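You operate a simulated robot arm through the tools that you are given. There is no shell and no other tool. Be economical: measure what you need, move in short steps, check, and stop when the job is done.

The job below is to be done with a simulated two-armed robot. You get a single attempt, and the scene is never put back.

## Task
Screw the cap back on the sealant bottle. Put the 2 mm shim from the top of the white table on top of the grey small flange and the 1 mm shim on the blue blind. Put the banded adapter labelled "M" from the top of the white table on top of the silver steel sleeve and the banded adapter labelled "G" on the white permit card. Put the green gasket from the top of the yellow table on the bottom right shelf of the blue shelving. Take the pink blind on the top of the yellow table and put it away on the ledge of the pipe rack. Press the key eight two times. The order is free.

Only the result counts: the job must be done as asked and must still hold three seconds after the hand-in. Knocking over, shifting, dropping, spilling or breaking anything else fails it. A push-on lid holds only when it is set on centred and level and pressed home; a screw cap is set on level and turned clockwise until tight.

## Robot
Two 7-joint arms with fingered hands on one trunk, on a base that drives. Base frame: it is fixed to the floor where the robot stands at the start and does not move with it; the origin is under the middle of the robot, x ahead of it, y to its left, z up; the surface under the hand at the start is at about z = 0.85. Readings come in m, degrees, newtons and seconds.
The left shoulder is at the start at [0.2, 0.135, 0.895], the right one opposite. Places, roughly: banded adapter [0.75, 1.75, 0.75]; blue blind (10x10x1 cm) [0.9, 2.3, 0.8]; bottom right shelf of the blue shelving [-1.6, -2, 0.3]; green gasket [1, -1, 0.75]; key eight [-1.4, -0.9, 0.9]; ledge of the pipe rack (306x19 cm) [3.92, 0.8, 0.7]; permit card [0.75, 1.5, 0.75]; pink blind [0.5, -1, 0.75]; sealant bottle [0.75, 0.25, 1]; small flange (9x9x8 cm) [0.7, 2, 0.8]; steel sleeve (5x5x4 cm) [0.8, 2.2, 0.8]. Payload 4 kg a hand.
Tool frame (each hand has its own): the origin (TCP) lies between the finger pads and is the grasp point; the fingertips stand 0.025 m ahead of it; z points along the fingers, y is the line along which they close. Largest opening 0.088 m; the body of the gripper starts 0.029 m behind the TCP. The gripper is a hand of 4 fingers: y runs from the thumb to the fingers, the wrist lies at [-0.013, -0.106, -0.174] in the tool frame, and closing takes about 1.5 s.
Orientation is that of the tool frame in the base frame, as a unit quaternion [w, x, y, z]. With the fingers straight down and the wrist toward the robot, the tool's x, y and z point along [0, 1, 0], [1, 0, 0] and [0, 0, -1] of the base frame.

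## Interface
- The arms move only by the tool send_rows. It takes "left_commands", "right_commands" or both (then of equal length, played together; a hand with none holds still); each is one flat list of numbers, 6 for each row, row after row: the shift along the tool's x, y, z in m, then the turn, a rotation vector about the tool's x, y, z in degrees. In form: [x, y, z, ax, ay, az, x, y, z, ax, ay, az, ...]. A call has 1 to 12 rows; each row shifts and turns the commanded pose from where the row before left it, along the tool's axes as they then stand. "left_jaw" and "right_jaw" are, for a hand that has rows, the gripper command, from -1 (shut) to 1 (fully open), values between in proportion, set as the call begins (left out, the last holds). Rows are played at 5 a second. More than 0.05 m and 8.6 degrees between two rows, or a gripper value outside its range, and nothing of the call is played. Where a pose cannot be reached the arm comes as near as it can. A force on the tool above 40 N (or 10 N above the force at the start of the call, whichever is more), or a blocked arm, ends the call early, and 0.2 s more pass. The fingers move at their own pace (about 0.153 m/s each) and stop on an object; they squeeze with about 25 N. The grip force told is the motor's: it shows also when the fingers shut on nothing. Time passes only in rows, and 0.2 s behind the last, so rows that do not move let the fingers close. It gives the time, the measured TCP pose, the force on the tool (base axes), the opening and the grip force at its end, in the units of the frame above (readings bear some noise), with the torque about the TCP (base axes, N m) and any sound that the robot's microphone picked up.
- Cameras (640 x 400 px; columns grow to the right, rows downward): "scene" is now at [0.1471, 0.0206, 1.5124]; the picture's right is [0.23, -0.97, 0.00], its down [-0.58, -0.14, -0.81] and it looks along [0.78, 0.19, -0.59] (base axes); focal length 252 px, centre (320, 200). "left" rides on the left gripper at [-0.064, -0.083, -0.098] in its tool frame; the picture's right is [-0.62, -0.37, 0.69], its down [0.71, -0.63, 0.30] and it looks along [0.32, 0.68, 0.65] (tool axes); focal length 265 px, centre (320, 200). "right" rides on the right gripper at [0.064, -0.083, -0.098] in its tool frame; the picture's right is [-0.62, 0.37, -0.69], its down [-0.71, -0.63, 0.30] and it looks along [-0.32, 0.68, 0.65] (tool axes); focal length 265 px, centre (320, 200). There is no depth. A picture from a camera that has moved, and an enlarged one, comes with that camera's place and axes in the base frame and with its lens.
- snapshot(camera): a new picture of that camera. No time passes.
- move_column(by): slides the trunk up (or, below 0, down) by that many m; the arms and the scene camera ride with it, the base frame stays. It gives what a move gives, with no picture.
- base_move(legs): drives the robot by 1 to 6 legs, each [ahead, left, turn to the left] in m, m and degrees, along the robot's own axes; the way and the turn of a leg run together, so that a leg with both is an arc; at most 1.5 m and 180 degrees a leg. The arms and the cameras ride along, it lands a little off, and it stops where it bumps. It gives what a move gives.
- curl_fingers(index, middle, ring, thumb_bend, thumb_turn, hand): sets how far each is bent, from 0 (flat) to 1 (curled in); at 0.3 the hand is open as for a grip, at 0.7 the pads meet at the TCP. One left out holds its place. A second passes; each finger stops where it meets its share of the squeeze, and holds until it gets a number again. A gripper value or a shape takes the hand back. It gives what a move gives, with no picture; readings hold the bend of each and the force on the fingers (four entries, about 0 where the hand has none), thumb and palm. thumb_turn goes from beside the hand (0) to across from the fingers (1), as for a grip.
- set_grasp(shape, hand): the hand has 4 fingers and takes this shape, open, in about a second: jaw (thumb against the fingers, like two jaws); tri (thumb and two fingers); tip (a fingertip pinch); poke (one finger out to press); point (the index stretched); flat (the hand flat); cup (the hand cupped); fist (a fist). The gripper value then closes the fingers along that shape, each until it touches; the sizes above hold for jaw. It gives what a move gives, with no picture.
- turn_head(pan, tilt): turns the head with the scene camera to pan (to the left, within 97 degrees either way) and tilt (down, from -29 to 69), counted from straight ahead of the robot. It gives what a move gives.
- inspect(camera, box): a new picture of the part [left, top, right, bottom] of that camera's present view, enlarged. No time passes.
- sign_off(): hands the job in; it is judged then, once.

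Go step by step. Nothing tells you exact positions but the pictures and the camera data: compare them with the known pose of the tool, close in by small moves and look again before you grip or let go. The budget is 207 turns and 190 pictures, counting those below and the enlarged ones. Unless the task says otherwise, let go and move clear before handing in.

The tools are called after "Emit:" as name(argument=value, ...) on one line, values as JSON. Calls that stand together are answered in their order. send_rows: Moves the arms, as the interface text tells. Its arguments: {"type":"object","properties":{"left_commands":{"type":"array","items":{"type":"number"}},"left_jaw":{"type":"number"},"right_commands":{"type":"array","items":{"type":"number"}},"right_jaw":{"type":"number"}},"required":[]} The other tools are called the same way: move_column (by) slides the trunk up or down; set_grasp (shape, hand) gives the hand a shape; curl_fingers (index, middle, ring, thumb_bend, thumb_turn, hand) moves the fingers one by one; base_move (legs) drives the base; turn_head (pan, tilt) turns the head that bears the scene camera; snapshot (camera) takes a picture; inspect (camera, box) takes an enlarged picture of a part of a camera's view; sign_off () hands the job in.

At the start:

```text
time: 0.0
left_eef_pos: [0.5067, 0.3967, 1.2162]
left_orientation: [0.0, 0.707, 0.708, 0.001]
left_wrist_force: [-0.1, 0.6, 0.0]
left_wrist_torque: [-0.03, 0.0, -0.02]
left_opening: 0.0875
left_grasp_force: 0.0
left_shape: jaw
left_bend: [0.3, 0.3, 0.3, 0.3, 0.98]
left_finger forces: [0.0, 0.0, 0.1, 0.0, 0.1, 0.1]
right_eef_pos: [0.6542, -0.0805, 1.1369]
right_orientation: [0.0, 0.707, 0.707, -0.001]
right_wrist_force: [0.3, 0.1, -1.0]
right_wrist_torque: [0.0, 0.02, 0.01]
right_opening: 0.0875
right_grasp_force: 0.1
right_shape: jaw
right_bend: [0.3, 0.3, 0.3, 0.3, 0.98]
right_finger forces: [0.0, 0.0, 0.0, 0.1, 0.0, 0.0]
trunk travel left (down, up): [-0.5, 0.27]
robot x, y, heading: [0.0008, -0.0023, -0.0]
head pan, tilt: [13.4, 36.4]
```

scene: 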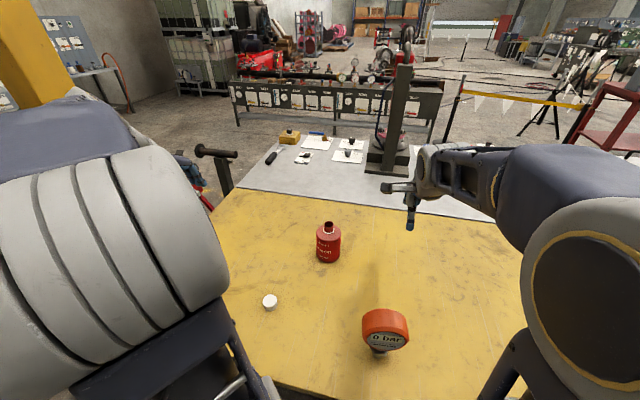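
right: 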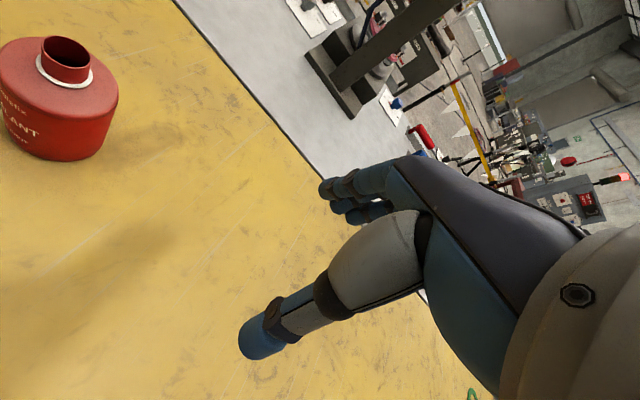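
left: 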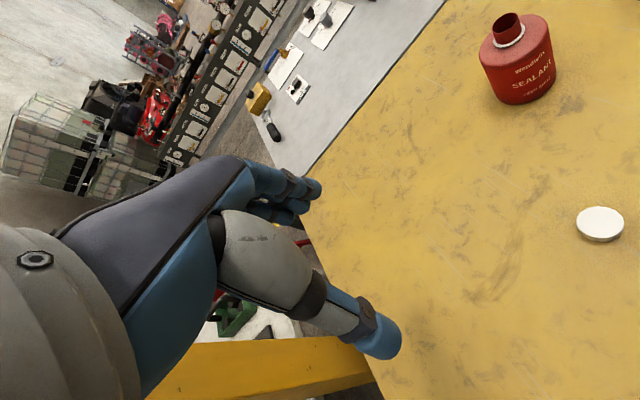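

I see the white cap near [0.50, 0.25] and the open bottle near [0.70, 0.12] on the table at about z = 0.85. I'll look closer at both and then around the room.

Emit:
inspect(camera="scene", box=[220, 200, 420, 325])

Emit:
inspect(camera="left", box=[440, 0, 640, 260])

Emit:
turn_head(pan=75, tilt=30)

Emit:
snapshot(camera="scene")

Emit:
turn_head(pan=-60, tilt=35)

Emit:
snapshot(camera="scene")

```text
3.20 times, centred on (320, 262) of scene
camera zoom: at [0.1471, 0.0206, 1.5124], right [0.23, -0.97, 0.0], down [-0.58, -0.14, -0.81], along [0.78, 0.19, -0.59], focal length 806 px, centre (320, 0)
```

zoom: 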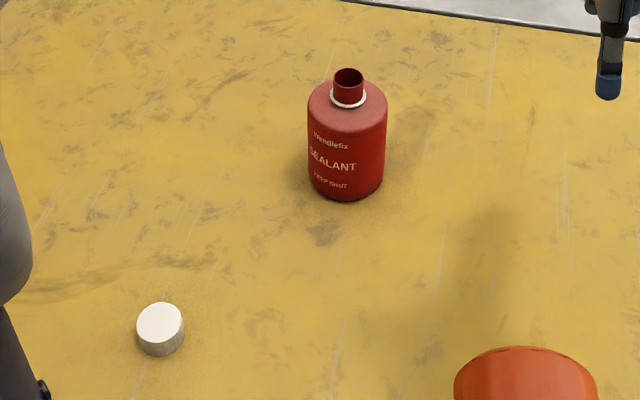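

```text
1.54 times, centred on (540, 130) of left
camera zoom: at [0.4238, 0.331, 1.3136], right [-0.37, -0.62, -0.69], down [-0.63, 0.71, -0.3], along [0.68, 0.32, -0.65], focal length 408 px, centre (-18, 308)
```

zoom: 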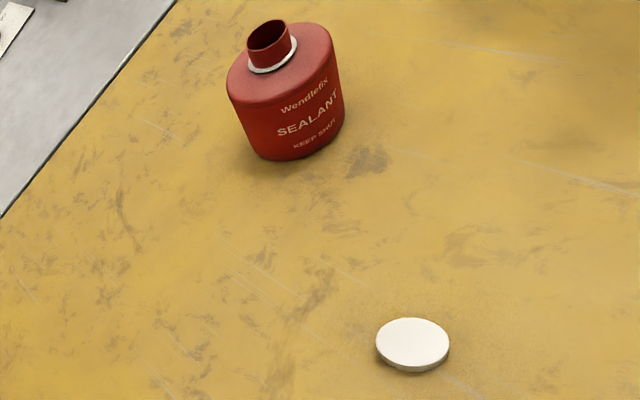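

```text
time: 1.3
left_eef_pos: [0.5067, 0.3964, 1.2158]
left_orientation: [-0.001, 0.707, 0.707, 0.0]
left_wrist_force: [0.5, 0.2, 0.7]
left_wrist_torque: [0.01, -0.03, -0.02]
left_opening: 0.0875
left_grasp_force: 0.0
left_shape: jaw
left_bend: [0.3, 0.3, 0.3, 0.3, 0.98]
left_finger forces: [0.1, 0.0, 0.1, 0.1, 0.0, 0.0]
right_eef_pos: [0.6548, -0.0802, 1.137]
right_orientation: [0.0, 0.708, 0.707, 0.0]
right_wrist_force: [0.3, -0.2, 0.5]
right_wrist_torque: [0.02, -0.02, -0.02]
right_opening: 0.0877
right_grasp_force: 0.1
right_shape: jaw
right_bend: [0.3, 0.3, 0.3, 0.3, 0.98]
right_finger forces: [0.0, 0.0, 0.1, 0.0, 0.0, 0.1]
trunk travel left (down, up): [-0.5, 0.27]
robot x, y, heading: [-0.0038, -0.0018, 0.2]
head pan, tilt: [75.0, 30.0]
```

```text
184 pictures are left
camera scene: at [0.0856, 0.0878, 1.5223], right [0.97, -0.26, 0.0], down [-0.13, -0.48, -0.87], along [0.22, 0.84, -0.5], focal length 252 px, centre (320, 200)
```

scene: 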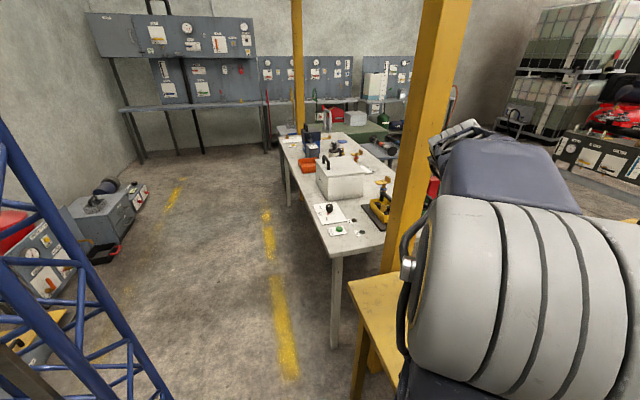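

```text
time: 3.5
left_eef_pos: [0.5065, 0.3976, 1.2155]
left_orientation: [0.0, 0.708, 0.707, 0.0]
left_wrist_force: [-0.8, 1.6, 0.3]
left_wrist_torque: [0.01, -0.01, 0.0]
left_opening: 0.0876
left_grasp_force: 0.1
left_shape: jaw
left_bend: [0.3, 0.3, 0.3, 0.3, 0.98]
left_finger forces: [0.0, 0.0, 0.1, 0.0, 0.1, 0.0]
right_eef_pos: [0.6539, -0.0787, 1.1371]
right_orientation: [-0.001, 0.707, 0.707, 0.0]
right_wrist_force: [-1.1, -0.3, 0.5]
right_wrist_torque: [0.0, 0.01, 0.0]
right_opening: 0.0877
right_grasp_force: 0.1
right_shape: jaw
right_bend: [0.3, 0.3, 0.3, 0.3, 0.98]
right_finger forces: [0.0, 0.0, 0.0, 0.0, 0.1, 0.1]
trunk travel left (down, up): [-0.5, 0.27]
robot x, y, heading: [0.0007, -0.0004, -0.0]
head pan, tilt: [-60.0, 35.0]
```

```text
183 pictures are left
camera scene: at [0.1062, -0.0758, 1.5145], right [-0.87, -0.5, 0.0], down [-0.29, 0.5, -0.82], along [0.41, -0.71, -0.57], focal length 252 px, centre (320, 200)
```

scene: 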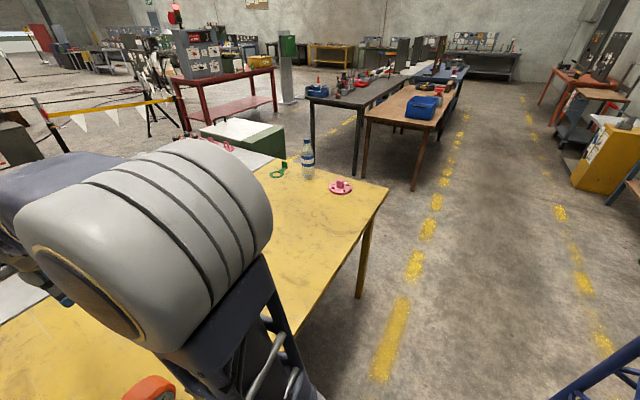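

The yellow table holds the cap, bottle, gasket and pink blind; the white table is to the left. The cap is near (0.50, 0.247) and the bottle near (0.73, 0.127). I'll back up a little so the cap is in comfortable reach.

Emit:
base_move(legs=[[-0.15, -0.05, 0]])

Emit:
turn_head(pan=18, tilt=45)

Emit:
snapshot(camera="scene")

Emit:
snapshot(camera="left")

```text
time: 4.9
left_eef_pos: [0.3584, 0.3465, 1.2164]
left_orientation: [0.001, 0.708, 0.706, 0.0]
left_wrist_force: [-0.2, 0.0, 0.1]
left_wrist_torque: [0.0, 0.02, 0.02]
left_opening: 0.0878
left_grasp_force: 0.0
left_shape: jaw
left_bend: [0.3, 0.3, 0.3, 0.3, 0.98]
left_finger forces: [0.1, 0.1, 0.0, 0.1, 0.0, 0.0]
right_eef_pos: [0.5054, -0.1309, 1.1375]
right_orientation: [0.001, 0.707, 0.707, 0.0]
right_wrist_force: [0.7, 0.4, 0.1]
right_wrist_torque: [0.03, 0.03, -0.02]
right_opening: 0.0878
right_grasp_force: 0.0
right_shape: jaw
right_bend: [0.3, 0.3, 0.3, 0.3, 0.98]
right_finger forces: [0.1, 0.0, 0.1, 0.0, 0.0, 0.1]
trunk travel left (down, up): [-0.5, 0.27]
robot x, y, heading: [-0.1486, -0.0494, -0.1]
head pan, tilt: [-60.0, 35.0]
```

```text
time: 6.4
left_eef_pos: [0.3573, 0.3465, 1.216]
left_orientation: [0.0, 0.708, 0.706, 0.0]
left_wrist_force: [-0.5, -0.1, 0.2]
left_wrist_torque: [-0.01, 0.03, 0.02]
left_opening: 0.0878
left_grasp_force: 0.1
left_shape: jaw
left_bend: [0.3, 0.3, 0.3, 0.3, 0.98]
left_finger forces: [0.0, 0.1, 0.0, 0.0, 0.1, 0.0]
right_eef_pos: [0.5061, -0.1322, 1.1365]
right_orientation: [0.0, 0.707, 0.707, 0.0]
right_wrist_force: [-1.1, -0.3, -1.0]
right_wrist_torque: [-0.01, 0.01, -0.04]
right_opening: 0.0878
right_grasp_force: 0.0
right_shape: jaw
right_bend: [0.3, 0.3, 0.3, 0.3, 0.98]
right_finger forces: [0.0, 0.0, 0.1, 0.0, 0.0, 0.1]
trunk travel left (down, up): [-0.5, 0.27]
robot x, y, heading: [-0.1505, -0.0506, 0.0]
head pan, tilt: [18.0, 45.0]
```

```text
182 pictures are left
camera scene: at [-0.0093, -0.0246, 1.4997], right [0.31, -0.95, 0.0], down [-0.67, -0.22, -0.71], along [0.67, 0.22, -0.71], focal length 252 px, centre (320, 200)
```

scene: 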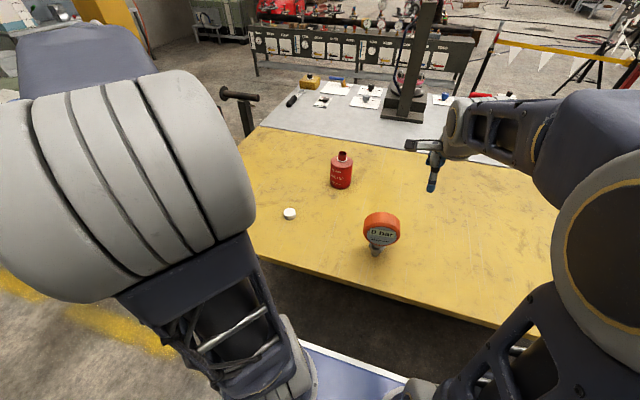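

```text
181 pictures are left
camera left: at [0.2753, 0.2807, 1.3136], right [-0.37, -0.62, -0.69], down [-0.63, 0.71, -0.3], along [0.68, 0.32, -0.65], focal length 265 px, centre (320, 200)
```

left: 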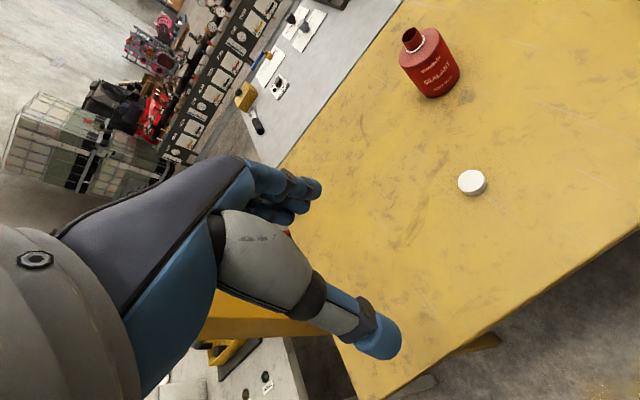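

The cap triangulates again to about (0.497, 0.246), top near z = 0.87. I bring the left hand above it.

Emit:
send_rows(left_commands=[-0.0167, 0.0232, 0.036, 0, 0, 0, -0.0167, 0.0232, 0.036, 0, 0, 0, -0.0167, 0.0232, 0.036, 0, 0, 0, -0.0167, 0.0232, 0.036, 0, 0, 0, -0.0167, 0.0232, 0.036, 0, 0, 0, -0.0167, 0.0232, 0.036, 0, 0, 0], left_jaw=1)

Emit:
snapshot(camera="left")

Emit:
inspect(camera="scene", box=[240, 130, 400, 230])

```text
time: 7.8
left_eef_pos: [0.499, 0.2449, 0.9991]
left_orientation: [0.0, 0.707, 0.707, 0.0]
left_wrist_force: [0.4, -0.3, 0.1]
left_wrist_torque: [0.05, 0.0, -0.01]
left_opening: 0.0878
left_grasp_force: 0.1
left_shape: jaw
left_bend: [0.3, 0.3, 0.3, 0.3, 0.98]
left_finger forces: [0.1, 0.0, 0.0, 0.1, 0.0, 0.1]
right_eef_pos: [0.5047, -0.1302, 1.1377]
right_orientation: [-0.001, 0.707, 0.707, -0.001]
right_wrist_force: [-1.1, 0.1, 0.0]
right_wrist_torque: [0.01, -0.05, -0.01]
right_opening: 0.0876
right_grasp_force: 0.0
right_shape: jaw
right_bend: [0.3, 0.3, 0.3, 0.3, 0.98]
right_finger forces: [0.0, 0.0, 0.0, 0.0, 0.0, 0.0]
trunk travel left (down, up): [-0.5, 0.27]
robot x, y, heading: [-0.147, -0.0509, 0.0]
head pan, tilt: [18.0, 45.0]
```

```text
180 pictures are left
camera left: at [0.4163, 0.1799, 1.0964], right [-0.37, -0.62, -0.69], down [-0.63, 0.71, -0.3], along [0.68, 0.32, -0.65], focal length 265 px, centre (320, 200)
```

left: 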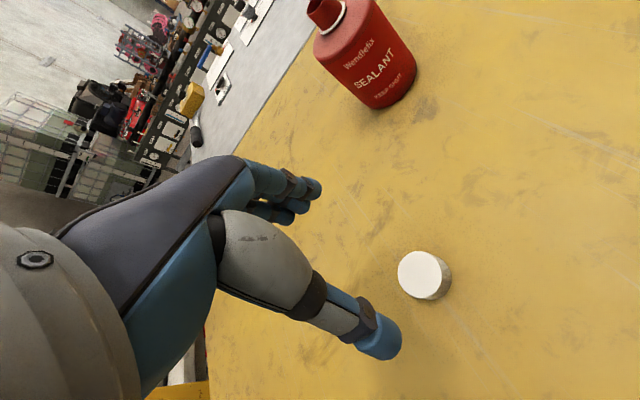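

```text
4.00 times, centred on (320, 180) of scene
camera zoom: at [-0.0097, -0.0245, 1.4997], right [0.31, -0.95, 0.0], down [-0.67, -0.22, -0.71], along [0.67, 0.22, -0.71], focal length 1008 px, centre (320, 280)
```

zoom: 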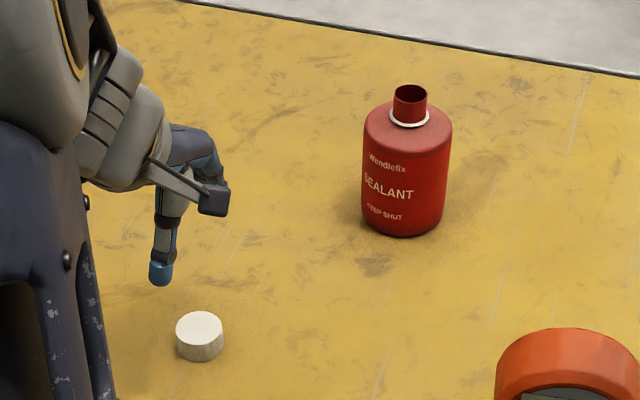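

Cap confirmed at (0.4975, 0.2445), about 4 cm wide and 2.5 cm tall. I go down over it and close.

Emit:
send_rows(left_commands=[0, 0, 0.04, 0, 0, 0, 0, 0, 0.04, 0, 0, 0, 0, -0.001, 0.025, 0, 0, 0, 0, 0, 0.013, 0, 0, 0])

Emit:
snapshot(camera="left")

Emit:
inspect(camera="scene", box=[240, 160, 400, 260])

```text
time: 8.8
left_eef_pos: [0.4946, 0.2459, 0.8817]
left_orientation: [0.0, 0.707, 0.708, 0.0]
left_wrist_force: [0.3, 0.3, -1.1]
left_wrist_torque: [0.05, -0.01, -0.01]
left_opening: 0.0876
left_grasp_force: 0.0
left_shape: jaw
left_bend: [0.3, 0.3, 0.3, 0.3, 0.98]
left_finger forces: [0.0, 0.0, 0.0, 0.0, 0.1, 0.1]
right_eef_pos: [0.5057, -0.1308, 1.1382]
right_orientation: [0.0, 0.707, 0.707, 0.0]
right_wrist_force: [0.0, -0.6, 0.2]
right_wrist_torque: [-0.05, 0.01, 0.01]
right_opening: 0.0878
right_grasp_force: 0.0
right_shape: jaw
right_bend: [0.3, 0.3, 0.3, 0.3, 0.98]
right_finger forces: [0.1, 0.0, 0.0, 0.1, 0.1, 0.0]
trunk travel left (down, up): [-0.5, 0.27]
robot x, y, heading: [-0.1464, -0.0487, -0.0]
head pan, tilt: [18.0, 45.0]
```

```text
178 pictures are left
camera left: at [0.4127, 0.1804, 0.9796], right [-0.37, -0.62, -0.69], down [-0.63, 0.71, -0.3], along [0.68, 0.32, -0.65], focal length 265 px, centre (320, 200)
```

left: 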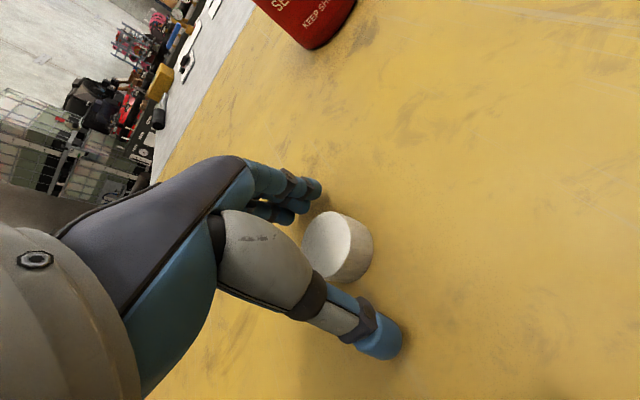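

```text
4.00 times, centred on (320, 210) of scene
camera zoom: at [-0.0095, -0.0244, 1.4997], right [0.31, -0.95, 0.0], down [-0.67, -0.22, -0.71], along [0.67, 0.22, -0.71], focal length 1008 px, centre (320, 160)
```

zoom: 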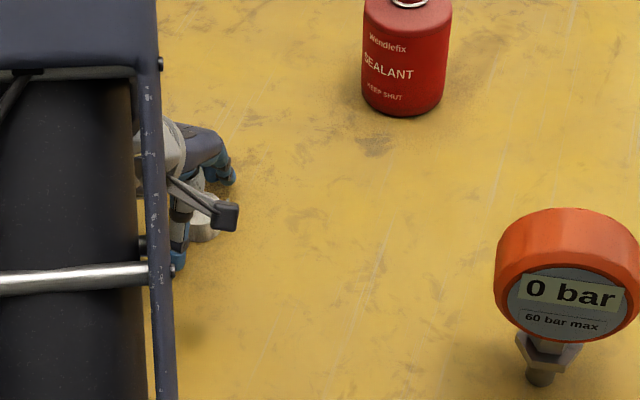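

The cap sits between thumb and fingers. I nudge to centre and close.

Emit:
send_rows(left_commands=[-0.001, 0.002, 0.001, 0, 0, 0])

Emit:
send_rows(left_commands=[0, 0, 0, 0, 0, 0, 0, 0, 0, 0, 0, 0, 0, 0, 0, 0, 0, 0, 0, 0, 0, 0, 0, 0, 0, 0, 0, 0, 0, 0, 0, 0, 0, 0, 0, 0, 0, 0, 0, 0, 0, 0], left_jaw=-1)

Emit:
snapshot(camera="left")

```text
time: 9.2
left_eef_pos: [0.4983, 0.2444, 0.882]
left_orientation: [0.001, 0.708, 0.707, 0.0]
left_wrist_force: [-0.7, 0.1, -0.9]
left_wrist_torque: [0.05, -0.02, 0.01]
left_opening: 0.0878
left_grasp_force: 0.0
left_shape: jaw
left_bend: [0.3, 0.3, 0.3, 0.3, 0.98]
left_finger forces: [0.1, 0.1, 0.0, 0.0, 0.1, 0.0]
right_eef_pos: [0.5061, -0.1317, 1.1383]
right_orientation: [0.0, 0.707, 0.707, 0.0]
right_wrist_force: [0.4, -0.5, -0.3]
right_wrist_torque: [0.0, 0.0, 0.01]
right_opening: 0.0873
right_grasp_force: 0.0
right_shape: jaw
right_bend: [0.3, 0.3, 0.3, 0.3, 0.98]
right_finger forces: [0.0, 0.0, 0.1, 0.0, 0.0, 0.0]
trunk travel left (down, up): [-0.5, 0.27]
robot x, y, heading: [-0.1484, -0.0497, 0.0]
head pan, tilt: [18.0, 45.0]
```

```text
time: 10.8
left_eef_pos: [0.4976, 0.2444, 0.8811]
left_orientation: [0.0, 0.708, 0.706, 0.0]
left_wrist_force: [0.1, 0.2, -0.2]
left_wrist_torque: [-0.02, 0.02, 0.01]
left_opening: 0.0317
left_grasp_force: 25.4
left_shape: jaw
left_bend: [0.74, 0.49, 0.55, 0.74, 1.0]
left_finger forces: [12.4, 8.2, 0.3, 0.0, 21.1, 0.1]
right_eef_pos: [0.5052, -0.1298, 1.137]
right_orientation: [0.0, 0.707, 0.707, 0.0]
right_wrist_force: [-0.3, 0.0, -0.9]
right_wrist_torque: [-0.01, 0.02, -0.03]
right_opening: 0.0877
right_grasp_force: 0.0
right_shape: jaw
right_bend: [0.3, 0.3, 0.3, 0.3, 0.98]
right_finger forces: [0.0, 0.0, 0.0, 0.1, 0.1, 0.1]
trunk travel left (down, up): [-0.5, 0.27]
robot x, y, heading: [-0.1469, -0.0505, -0.1]
head pan, tilt: [18.0, 45.0]
```

```text
176 pictures are left
camera left: at [0.4151, 0.179, 0.979], right [-0.37, -0.62, -0.69], down [-0.63, 0.71, -0.3], along [0.68, 0.32, -0.65], focal length 265 px, centre (320, 200)
```

left: 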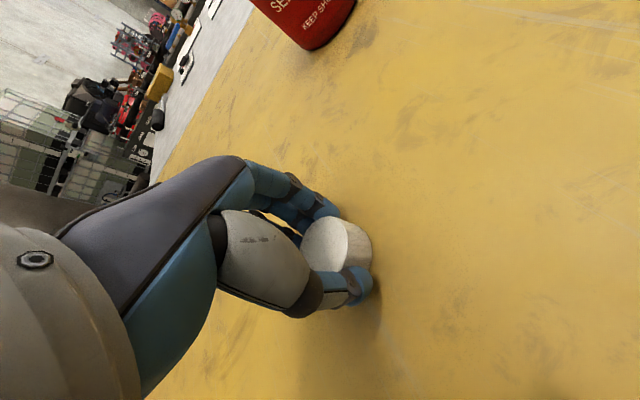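

The cap is held by thumb, index and middle. I lift it and look.

Emit:
send_rows(left_commands=[0, 0, -0.04, 0, 0, 0, 0, 0, -0.045, 0, 0, 0, 0, 0, -0.045, 0, 0, 0, 0, 0, -0.045, 0, 0, 0])

Emit:
snapshot(camera="left")

Emit:
inspect(camera="scene", box=[240, 110, 400, 210])

Emit:
inspect(camera="right", box=[0, 0, 160, 100])

```text
time: 11.8
left_eef_pos: [0.4991, 0.2462, 1.0574]
left_orientation: [-0.001, 0.707, 0.708, 0.001]
left_wrist_force: [-0.2, 0.3, 0.5]
left_wrist_torque: [0.01, 0.03, 0.04]
left_opening: 0.0317
left_grasp_force: 25.5
left_shape: jaw
left_bend: [0.74, 0.49, 0.55, 0.74, 1.0]
left_finger forces: [12.5, 8.4, 0.5, 0.0, 21.3, 0.0]
right_eef_pos: [0.5069, -0.1318, 1.1376]
right_orientation: [0.001, 0.707, 0.707, 0.0]
right_wrist_force: [0.4, 0.7, -0.7]
right_wrist_torque: [0.01, -0.03, -0.01]
right_opening: 0.0876
right_grasp_force: 0.0
right_shape: jaw
right_bend: [0.3, 0.3, 0.3, 0.3, 0.98]
right_finger forces: [0.0, 0.0, 0.0, 0.0, 0.1, 0.0]
trunk travel left (down, up): [-0.5, 0.27]
robot x, y, heading: [-0.1471, -0.0503, -0.1]
head pan, tilt: [18.0, 45.0]
```

```text
175 pictures are left
camera left: at [0.416, 0.18, 1.1542], right [-0.37, -0.62, -0.69], down [-0.63, 0.72, -0.3], along [0.68, 0.32, -0.65], focal length 265 px, centre (320, 200)
```

left: 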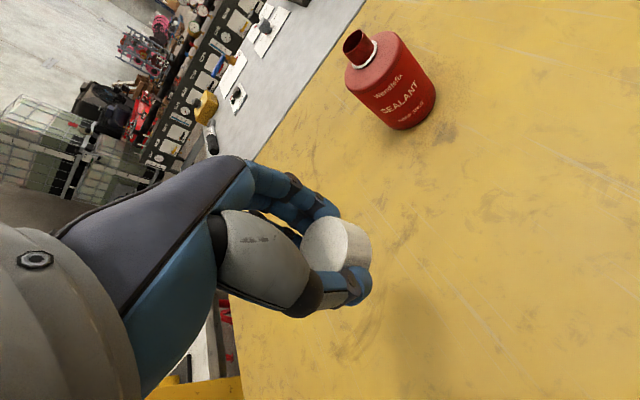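

```text
4.00 times, centred on (320, 160) of scene
camera zoom: at [-0.0091, -0.0244, 1.4996], right [0.31, -0.95, 0.0], down [-0.67, -0.22, -0.71], along [0.67, 0.22, -0.71], focal length 1008 px, centre (320, 360)
```

zoom: 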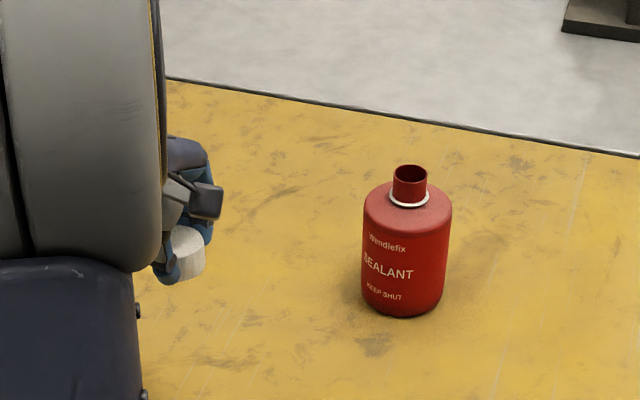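

```text
4.00 times, centred on (80, 50) of right
camera zoom: at [0.422, -0.0673, 1.2361], right [0.37, -0.62, 0.69], down [-0.63, -0.71, -0.3], along [0.68, -0.32, -0.65], focal length 1062 px, centre (1280, 800)
```

zoom: 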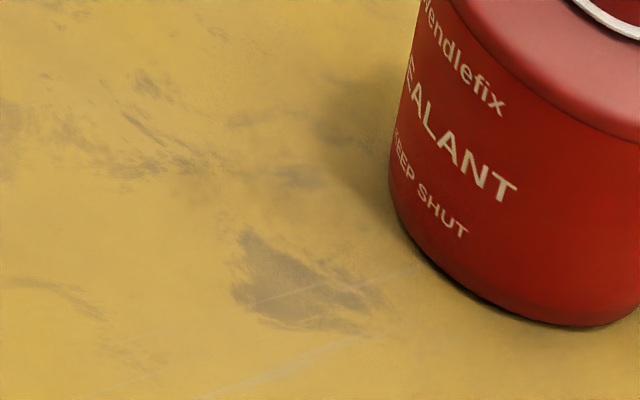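

Combining the three cameras puts the neck mouth at about (0.719, 0.128, 0.985). I move above it with the cap clear, then compare.

Emit:
send_rows(left_commands=[-0.0197, 0.0367, 0, 0, 0, 0, -0.0197, 0.0367, 0, 0, 0, 0, -0.0197, 0.0367, 0, 0, 0, 0, -0.0197, 0.0367, 0, 0, 0, 0, -0.0197, 0.0367, 0, 0, 0, 0, -0.0197, 0.0367, 0, 0, 0, 0])

Emit:
snapshot(camera="left")

Emit:
inspect(camera="scene", box=[280, 110, 400, 185])

Emit:
snapshot(camera="right")

```text
time: 13.2
left_eef_pos: [0.718, 0.126, 1.0582]
left_orientation: [0.0, 0.707, 0.707, 0.0]
left_wrist_force: [-0.3, 1.0, 1.0]
left_wrist_torque: [-0.03, -0.01, 0.0]
left_opening: 0.0317
left_grasp_force: 25.2
left_shape: jaw
left_bend: [0.74, 0.49, 0.56, 0.74, 1.0]
left_finger forces: [12.6, 7.8, 2.0, 0.0, 22.1, 0.0]
right_eef_pos: [0.5046, -0.1302, 1.1375]
right_orientation: [0.0, 0.708, 0.707, 0.0]
right_wrist_force: [0.7, -0.4, 0.7]
right_wrist_torque: [0.02, -0.04, -0.04]
right_opening: 0.0875
right_grasp_force: 0.0
right_shape: jaw
right_bend: [0.3, 0.3, 0.3, 0.3, 0.98]
right_finger forces: [0.1, 0.1, 0.1, 0.0, 0.1, 0.1]
trunk travel left (down, up): [-0.5, 0.27]
robot x, y, heading: [-0.148, -0.0497, -0.0]
head pan, tilt: [18.0, 45.0]
```

```text
172 pictures are left
camera left: at [0.6354, 0.0597, 1.1556], right [-0.37, -0.62, -0.69], down [-0.63, 0.71, -0.3], along [0.68, 0.32, -0.65], focal length 265 px, centre (320, 200)
```

left: 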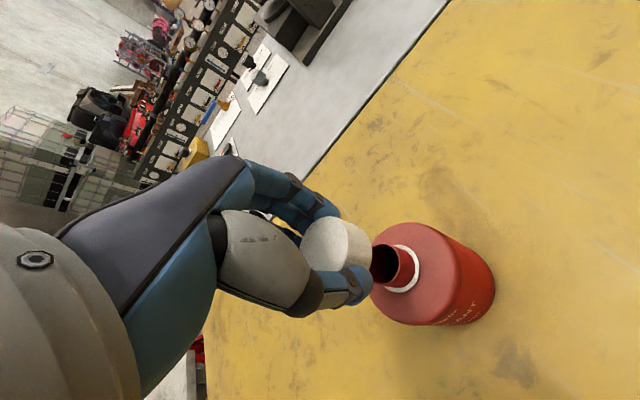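

```text
5.33 times, centred on (340, 148) of scene
camera zoom: at [-0.0096, -0.0243, 1.4997], right [0.31, -0.95, 0.0], down [-0.67, -0.22, -0.71], along [0.67, 0.22, -0.71], focal length 1343 px, centre (213, 480)
```

zoom: 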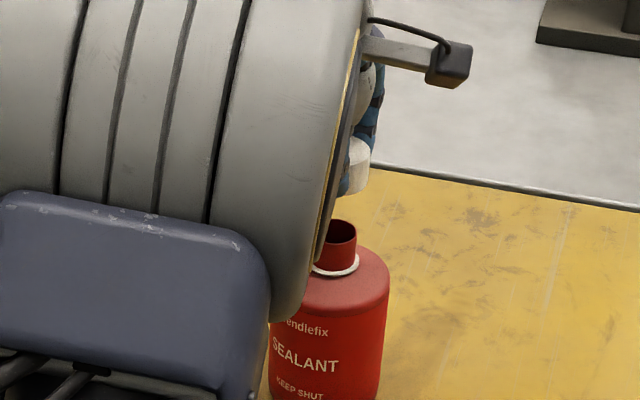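

```text
170 pictures are left
camera right: at [0.4216, -0.0671, 1.2363], right [0.37, -0.62, 0.69], down [-0.63, -0.71, -0.3], along [0.68, -0.32, -0.65], focal length 265 px, centre (320, 200)
```

right: 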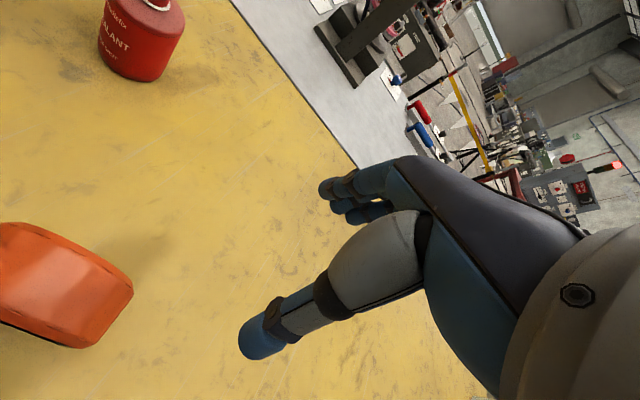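

The scene view is partly blocked by the arm. I yaw the right hand so its camera looks at the bottle from the right side.

Emit:
send_rows(right_commands=[0, 0, 0, 0, 0, -8, 0, 0, 0, 0, 0, -8, 0, 0, 0, 0, 0, -8, 0, 0, 0, 0, 0, -8, 0, 0, 0, 0, 0, -8, 0, 0, 0, 0, 0, -8])

Emit:
snapshot(camera="right")

```text
time: 14.6
left_eef_pos: [0.7176, 0.125, 1.0578]
left_orientation: [0.001, 0.707, 0.707, 0.0]
left_wrist_force: [-0.3, -1.1, 0.2]
left_wrist_torque: [0.01, -0.02, -0.01]
left_opening: 0.0317
left_grasp_force: 24.7
left_shape: jaw
left_bend: [0.74, 0.49, 0.56, 0.74, 1.0]
left_finger forces: [12.4, 7.9, 2.0, 0.0, 22.2, 0.1]
right_eef_pos: [0.5064, -0.1307, 1.1368]
right_orientation: [0.0, 0.358, 0.934, 0.0]
right_wrist_force: [0.8, 0.2, 0.6]
right_wrist_torque: [-0.03, 0.0, 0.02]
right_opening: 0.0877
right_grasp_force: 0.0
right_shape: jaw
right_bend: [0.3, 0.3, 0.3, 0.3, 0.98]
right_finger forces: [0.0, 0.0, 0.0, 0.0, 0.1, 0.1]
trunk travel left (down, up): [-0.5, 0.27]
robot x, y, heading: [-0.1534, -0.0527, -0.1]
head pan, tilt: [18.0, 45.0]
```

```text
169 pictures are left
camera right: at [0.4017, -0.1505, 1.2359], right [0.71, -0.14, 0.69], down [0.11, -0.95, -0.3], along [0.7, 0.29, -0.65], focal length 265 px, centre (320, 200)
```

right: 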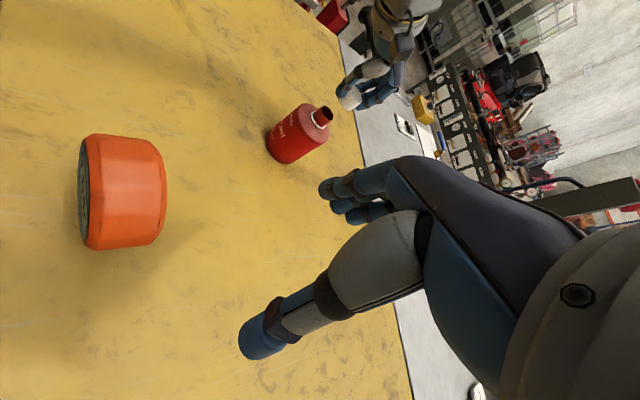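

Now the right camera sees both cap and neck; I zoom in on both views.

Emit:
inspect(camera="right", box=[250, 70, 410, 170])

Emit:
inspect(camera="left", box=[280, 190, 440, 290])

```text
4.00 times, centred on (330, 120) of right
camera zoom: at [0.4017, -0.1505, 1.2359], right [0.71, -0.14, 0.69], down [0.11, -0.95, -0.3], along [0.7, 0.29, -0.65], focal length 1062 px, centre (280, 520)
```

zoom: 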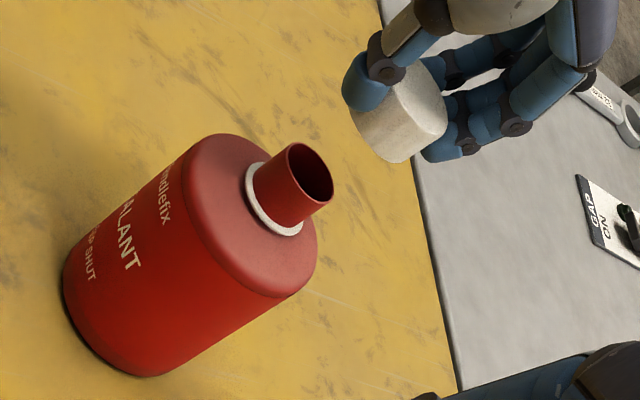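

```text
4.00 times, centred on (360, 240) of left
camera zoom: at [0.6351, 0.06, 1.1556], right [-0.37, -0.62, -0.69], down [-0.63, 0.71, -0.3], along [0.68, 0.32, -0.65], focal length 1062 px, centre (160, 40)
```

zoom: 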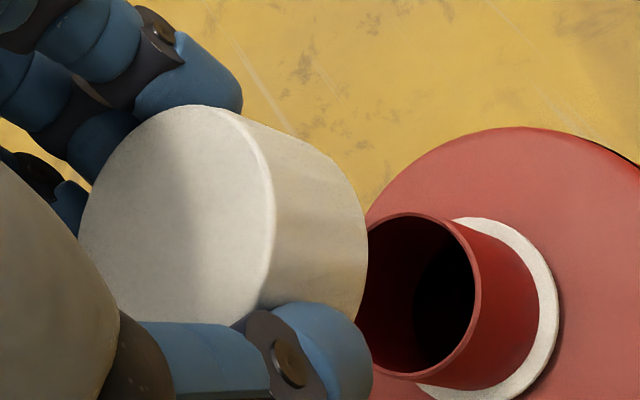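

Neck is near (0.721, 0.128) and the cap near (0.717, 0.124). I correct by about 3 mm each way and lower 3 cm, then recheck.

Emit:
send_rows(left_commands=[0.003, 0.003, 0.01, 0, 0, 0, 0, 0, 0.018, 0, 0, 0])

Emit:
inspect(camera="right", box=[250, 70, 410, 170])

Emit:
inspect(camera="left", box=[280, 190, 440, 290])

Emit:
inspect(camera="scene", box=[290, 120, 390, 182])

```text
time: 15.2
left_eef_pos: [0.721, 0.1292, 1.0282]
left_orientation: [-0.001, 0.708, 0.706, -0.001]
left_wrist_force: [-0.8, -0.5, 0.2]
left_wrist_torque: [-0.03, -0.03, -0.01]
left_opening: 0.0317
left_grasp_force: 24.5
left_shape: jaw
left_bend: [0.74, 0.49, 0.56, 0.74, 1.0]
left_finger forces: [12.5, 7.9, 2.0, 0.1, 22.1, 0.1]
right_eef_pos: [0.5074, -0.1297, 1.1368]
right_orientation: [0.0, 0.359, 0.933, 0.0]
right_wrist_force: [0.3, 0.0, -0.2]
right_wrist_torque: [0.04, -0.01, 0.01]
right_opening: 0.0877
right_grasp_force: 0.0
right_shape: jaw
right_bend: [0.3, 0.3, 0.3, 0.3, 0.98]
right_finger forces: [0.0, 0.0, 0.0, 0.1, 0.1, 0.0]
trunk travel left (down, up): [-0.5, 0.27]
robot x, y, heading: [-0.1462, -0.0512, 0.1]
head pan, tilt: [18.0, 45.0]
```

```text
4.00 times, centred on (330, 120) of right
camera zoom: at [0.4017, -0.1504, 1.2358], right [0.71, -0.14, 0.69], down [0.11, -0.95, -0.3], along [0.7, 0.29, -0.65], focal length 1062 px, centre (280, 520)
```

zoom: 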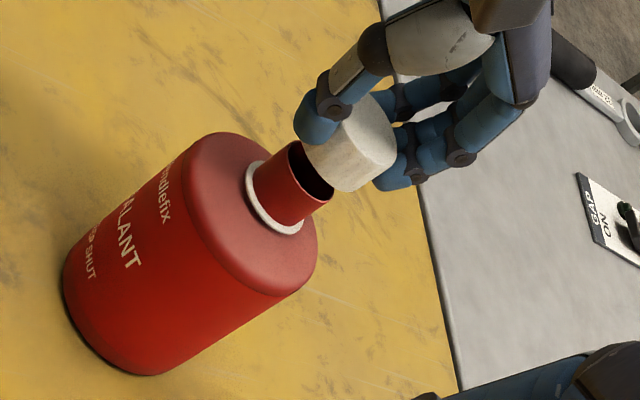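

```text
4.00 times, centred on (360, 240) of left
camera zoom: at [0.6383, 0.0636, 1.1265], right [-0.37, -0.62, -0.69], down [-0.63, 0.71, -0.3], along [0.68, 0.32, -0.65], focal length 1062 px, centre (160, 40)
```

zoom: 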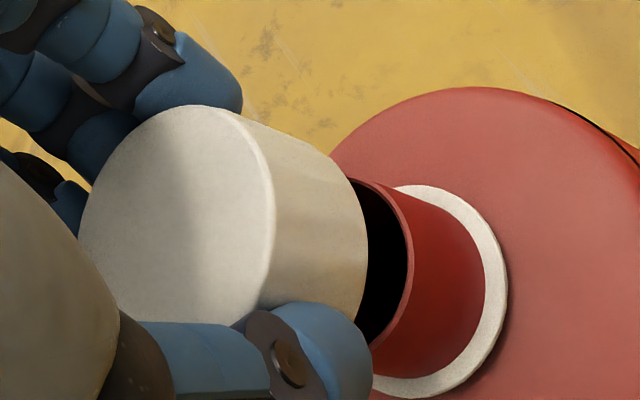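

```text
6.40 times, centred on (340, 151) of scene
camera zoom: at [-0.0094, -0.0245, 1.4997], right [0.31, -0.95, 0.0], down [-0.67, -0.22, -0.71], along [0.67, 0.22, -0.71], focal length 1612 px, centre (192, 514)
```

zoom: 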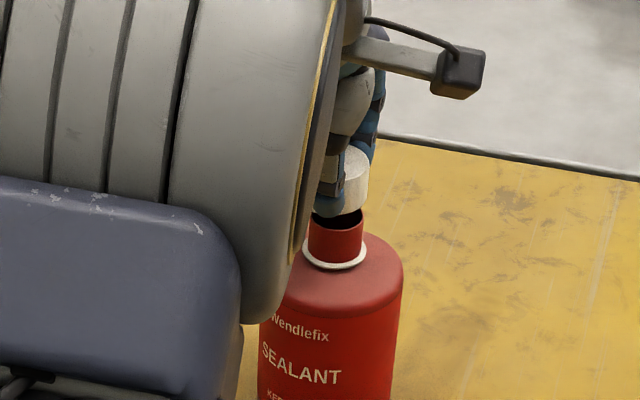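

The views suggest the cap should go slightly toward −y. I zoom closer to measure.

Emit:
inspect(camera="right", box=[305, 85, 355, 135])

Emit:
inspect(camera="scene", box=[325, 135, 365, 165])

```text
8.00 times, centred on (330, 110) of right
camera zoom: at [0.4017, -0.1504, 1.2358], right [0.71, -0.14, 0.69], down [0.11, -0.95, -0.3], along [0.7, 0.29, -0.65], focal length 2123 px, centre (240, 920)
```

zoom: 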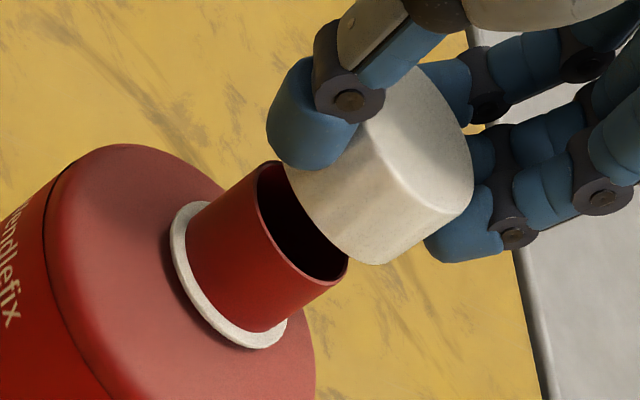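

```text
13.33 times, centred on (345, 150) of scene
camera zoom: at [-0.0094, -0.0245, 1.4997], right [0.31, -0.95, 0.0], down [-0.67, -0.22, -0.71], along [0.67, 0.22, -0.71], focal length 3358 px, centre (-13, 867)
```

zoom: 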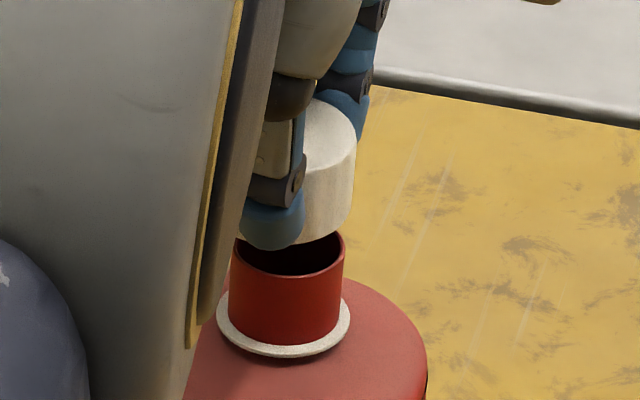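

The cap looks centred to within 1–2 mm of the neck (rim z ≈ 0.988). I lower gently and watch force.

Emit:
send_rows(left_commands=[-0.001, 0, 0.004, 0, 0, 0, 0, 0, 0.004, 0, 0, 0, 0, 0, 0.004, 0, 0, 0])

Emit:
inspect(camera="right", box=[305, 85, 355, 135])

Emit:
inspect(camera="scene", box=[325, 135, 365, 165])

```text
time: 16.0
left_eef_pos: [0.7216, 0.1288, 1.0165]
left_orientation: [0.001, 0.708, 0.707, 0.001]
left_wrist_force: [0.8, 0.4, -0.5]
left_wrist_torque: [0.01, -0.02, -0.04]
left_opening: 0.0316
left_grasp_force: 24.9
left_shape: jaw
left_bend: [0.74, 0.49, 0.56, 0.74, 1.0]
left_finger forces: [12.4, 7.8, 2.0, 0.0, 22.1, 0.0]
right_eef_pos: [0.5057, -0.1313, 1.1372]
right_orientation: [0.0, 0.358, 0.934, 0.0]
right_wrist_force: [0.4, 0.6, -0.3]
right_wrist_torque: [0.0, 0.02, 0.0]
right_opening: 0.0878
right_grasp_force: 0.0
right_shape: jaw
right_bend: [0.3, 0.3, 0.3, 0.3, 0.98]
right_finger forces: [0.0, 0.1, 0.0, 0.1, 0.0, 0.0]
trunk travel left (down, up): [-0.5, 0.27]
robot x, y, heading: [-0.1509, -0.0477, -0.0]
head pan, tilt: [18.0, 45.0]
```

```text
8.00 times, centred on (330, 110) of right
camera zoom: at [0.4018, -0.1503, 1.2358], right [0.71, -0.14, 0.69], down [0.11, -0.95, -0.3], along [0.7, 0.29, -0.65], focal length 2123 px, centre (240, 920)
```

zoom: 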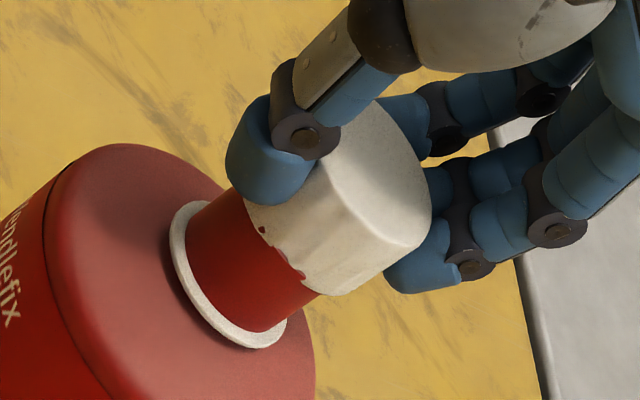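

```text
13.33 times, centred on (345, 150) of scene
camera zoom: at [-0.0093, -0.0245, 1.4997], right [0.31, -0.95, 0.0], down [-0.67, -0.22, -0.71], along [0.67, 0.22, -0.71], focal length 3358 px, centre (-13, 867)
```

zoom: 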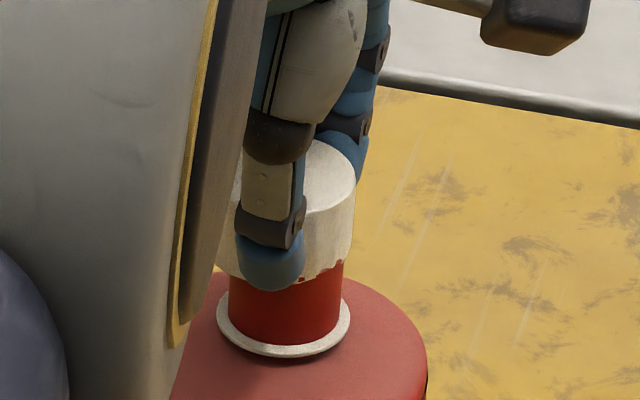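

The cap has gone over the neck, slightly too far from the cameras. I shift it 1.5 mm back and keep lowering until it touches the thread.

Emit:
send_rows(left_commands=[-0.0005, -0.0015, 0.002, 0, 0, 0, 0, 0, 0.003, 0, 0, 0, 0, 0, 0.003, 0, 0, 0])

Emit:
inspect(camera="right", box=[305, 85, 355, 135])

Emit:
inspect(camera="scene", box=[325, 135, 365, 165])

```text
time: 16.8
left_eef_pos: [0.72, 0.1288, 1.0082]
left_orientation: [0.0, 0.707, 0.707, 0.0]
left_wrist_force: [0.6, -0.1, -1.3]
left_wrist_torque: [0.01, 0.0, 0.0]
left_opening: 0.0319
left_grasp_force: 25.0
left_shape: jaw
left_bend: [0.74, 0.49, 0.56, 0.74, 1.0]
left_finger forces: [12.5, 8.0, 2.0, 0.0, 22.0, 0.0]
right_eef_pos: [0.5064, -0.1297, 1.1374]
right_orientation: [0.0, 0.358, 0.934, 0.0]
right_wrist_force: [-0.1, -1.0, -0.3]
right_wrist_torque: [-0.02, -0.01, -0.02]
right_opening: 0.0876
right_grasp_force: 0.1
right_shape: jaw
right_bend: [0.3, 0.3, 0.3, 0.3, 0.98]
right_finger forces: [0.1, 0.0, 0.1, 0.0, 0.0, 0.0]
trunk travel left (down, up): [-0.5, 0.27]
robot x, y, heading: [-0.1468, -0.048, 0.1]
head pan, tilt: [18.0, 45.0]
```

```text
8.00 times, centred on (330, 110) of right
camera zoom: at [0.4018, -0.1503, 1.2358], right [0.71, -0.14, 0.69], down [0.11, -0.95, -0.3], along [0.7, 0.29, -0.65], focal length 2123 px, centre (240, 920)
```

zoom: 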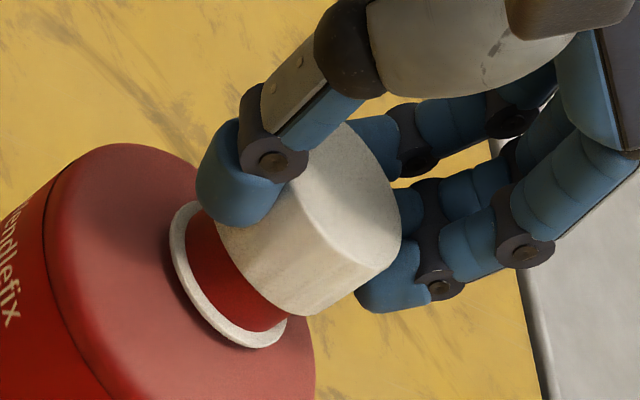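

```text
13.33 times, centred on (345, 150) of scene
camera zoom: at [-0.0093, -0.0245, 1.4997], right [0.31, -0.95, 0.0], down [-0.67, -0.22, -0.71], along [0.67, 0.22, -0.71], focal length 3358 px, centre (-13, 867)
```

zoom: 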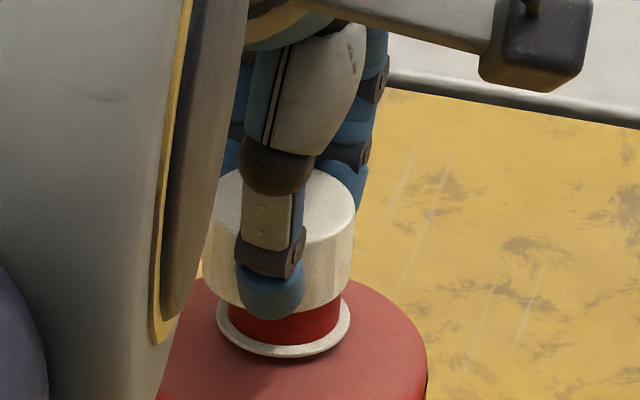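

Scene view shows the cap 2 mm too far left; correct that and descend further.

Emit:
send_rows(left_commands=[-0.002, 0.0006, 0, 0, 0, 0, 0, 0, 0.002, 0, 0, 0, 0, 0, 0.002, 0, 0, 0, 0, 0, 0.002, 0, 0, 0])

Emit:
inspect(camera="right", box=[305, 85, 355, 135])

Emit:
inspect(camera="scene", box=[325, 135, 365, 165])

```text
time: 17.8
left_eef_pos: [0.7194, 0.1267, 1.0025]
left_orientation: [0.0, 0.707, 0.707, 0.0]
left_wrist_force: [0.8, -0.9, 0.0]
left_wrist_torque: [-0.01, -0.02, 0.03]
left_opening: 0.0315
left_grasp_force: 25.1
left_shape: jaw
left_bend: [0.74, 0.49, 0.56, 0.74, 1.0]
left_finger forces: [12.4, 7.9, 2.0, 0.0, 22.0, 0.0]
right_eef_pos: [0.5051, -0.1313, 1.1372]
right_orientation: [0.001, 0.358, 0.934, 0.0]
right_wrist_force: [0.0, -0.3, -0.7]
right_wrist_torque: [0.0, 0.02, -0.02]
right_opening: 0.0875
right_grasp_force: 0.2
right_shape: jaw
right_bend: [0.3, 0.3, 0.3, 0.3, 0.98]
right_finger forces: [0.0, 0.1, 0.0, 0.0, 0.0, 0.0]
trunk travel left (down, up): [-0.5, 0.27]
robot x, y, heading: [-0.1472, -0.0504, -0.1]
head pan, tilt: [18.0, 45.0]
```

```text
8.00 times, centred on (330, 110) of right
camera zoom: at [0.4018, -0.1503, 1.2358], right [0.71, -0.14, 0.69], down [0.11, -0.95, -0.3], along [0.7, 0.29, -0.65], focal length 2123 px, centre (240, 920)
```

zoom: 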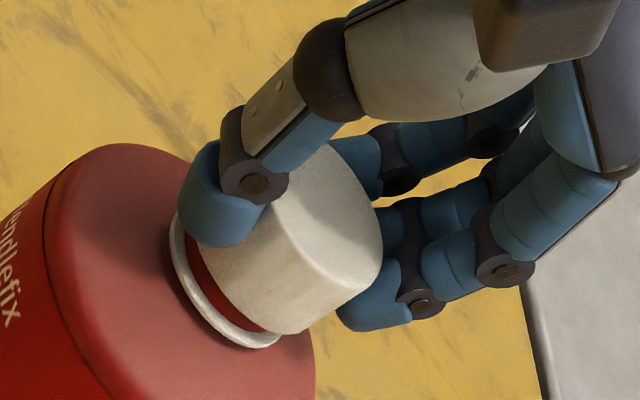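

```text
13.33 times, centred on (345, 150) of scene
camera zoom: at [-0.0093, -0.0245, 1.4997], right [0.31, -0.95, 0.0], down [-0.67, -0.22, -0.71], along [0.67, 0.22, -0.71], focal length 3358 px, centre (-13, 867)
```

zoom: 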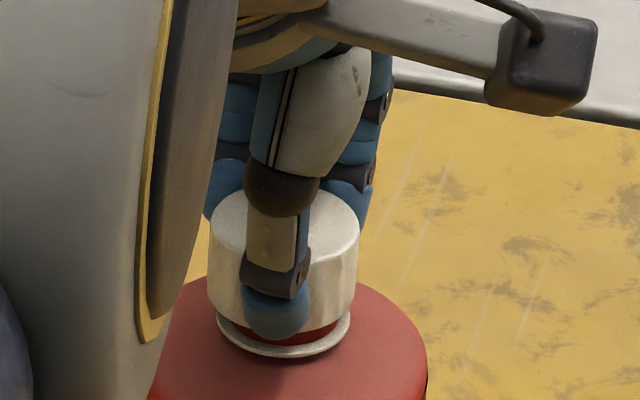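

Centred now with a few millimetres left to the ring. I go on down by 1.5 mm steps until contact.

Emit:
send_rows(left_commands=[0, 0, 0.0015, 0, 0, 0, 0, 0, 0.0015, 0, 0, 0, 0, 0, 0.0015, 0, 0, 0, 0, 0, 0.0015, 0, 0, 0])

Emit:
inspect(camera="scene", box=[325, 135, 365, 165])

```text
time: 18.8
left_eef_pos: [0.7195, 0.1254, 0.9987]
left_orientation: [0.002, 0.708, 0.706, 0.002]
left_wrist_force: [-7.2, -2.7, 18.4]
left_wrist_torque: [-0.06, 0.18, 0.07]
left_opening: 0.0322
left_grasp_force: 24.8
left_shape: jaw
left_bend: [0.74, 0.5, 0.57, 0.74, 1.0]
left_finger forces: [13.0, 7.4, 0.9, 0.1, 27.2, 0.1]
right_eef_pos: [0.5057, -0.1302, 1.1382]
right_orientation: [0.0, 0.358, 0.934, -0.001]
right_wrist_force: [0.5, 0.1, 0.3]
right_wrist_torque: [-0.02, -0.02, -0.01]
right_opening: 0.0875
right_grasp_force: 0.1
right_shape: jaw
right_bend: [0.3, 0.3, 0.3, 0.3, 0.98]
right_finger forces: [0.0, 0.0, 0.0, 0.0, 0.1, 0.1]
trunk travel left (down, up): [-0.5, 0.27]
robot x, y, heading: [-0.1474, -0.0487, 0.0]
head pan, tilt: [18.0, 45.0]
```

```text
13.33 times, centred on (345, 150) of scene
camera zoom: at [-0.0101, -0.0248, 1.5], right [0.31, -0.95, 0.0], down [-0.67, -0.22, -0.71], along [0.67, 0.22, -0.71], focal length 3358 px, centre (-13, 867)
```

zoom: 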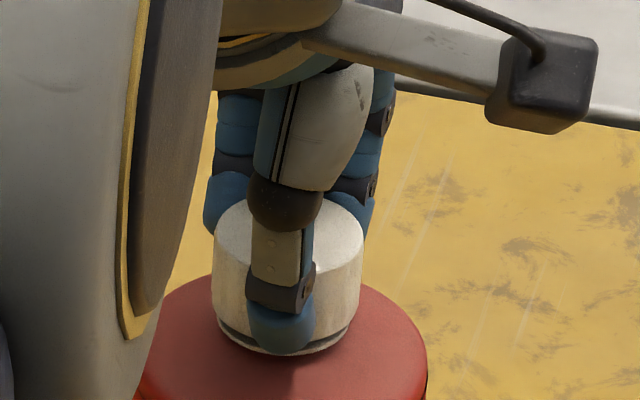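

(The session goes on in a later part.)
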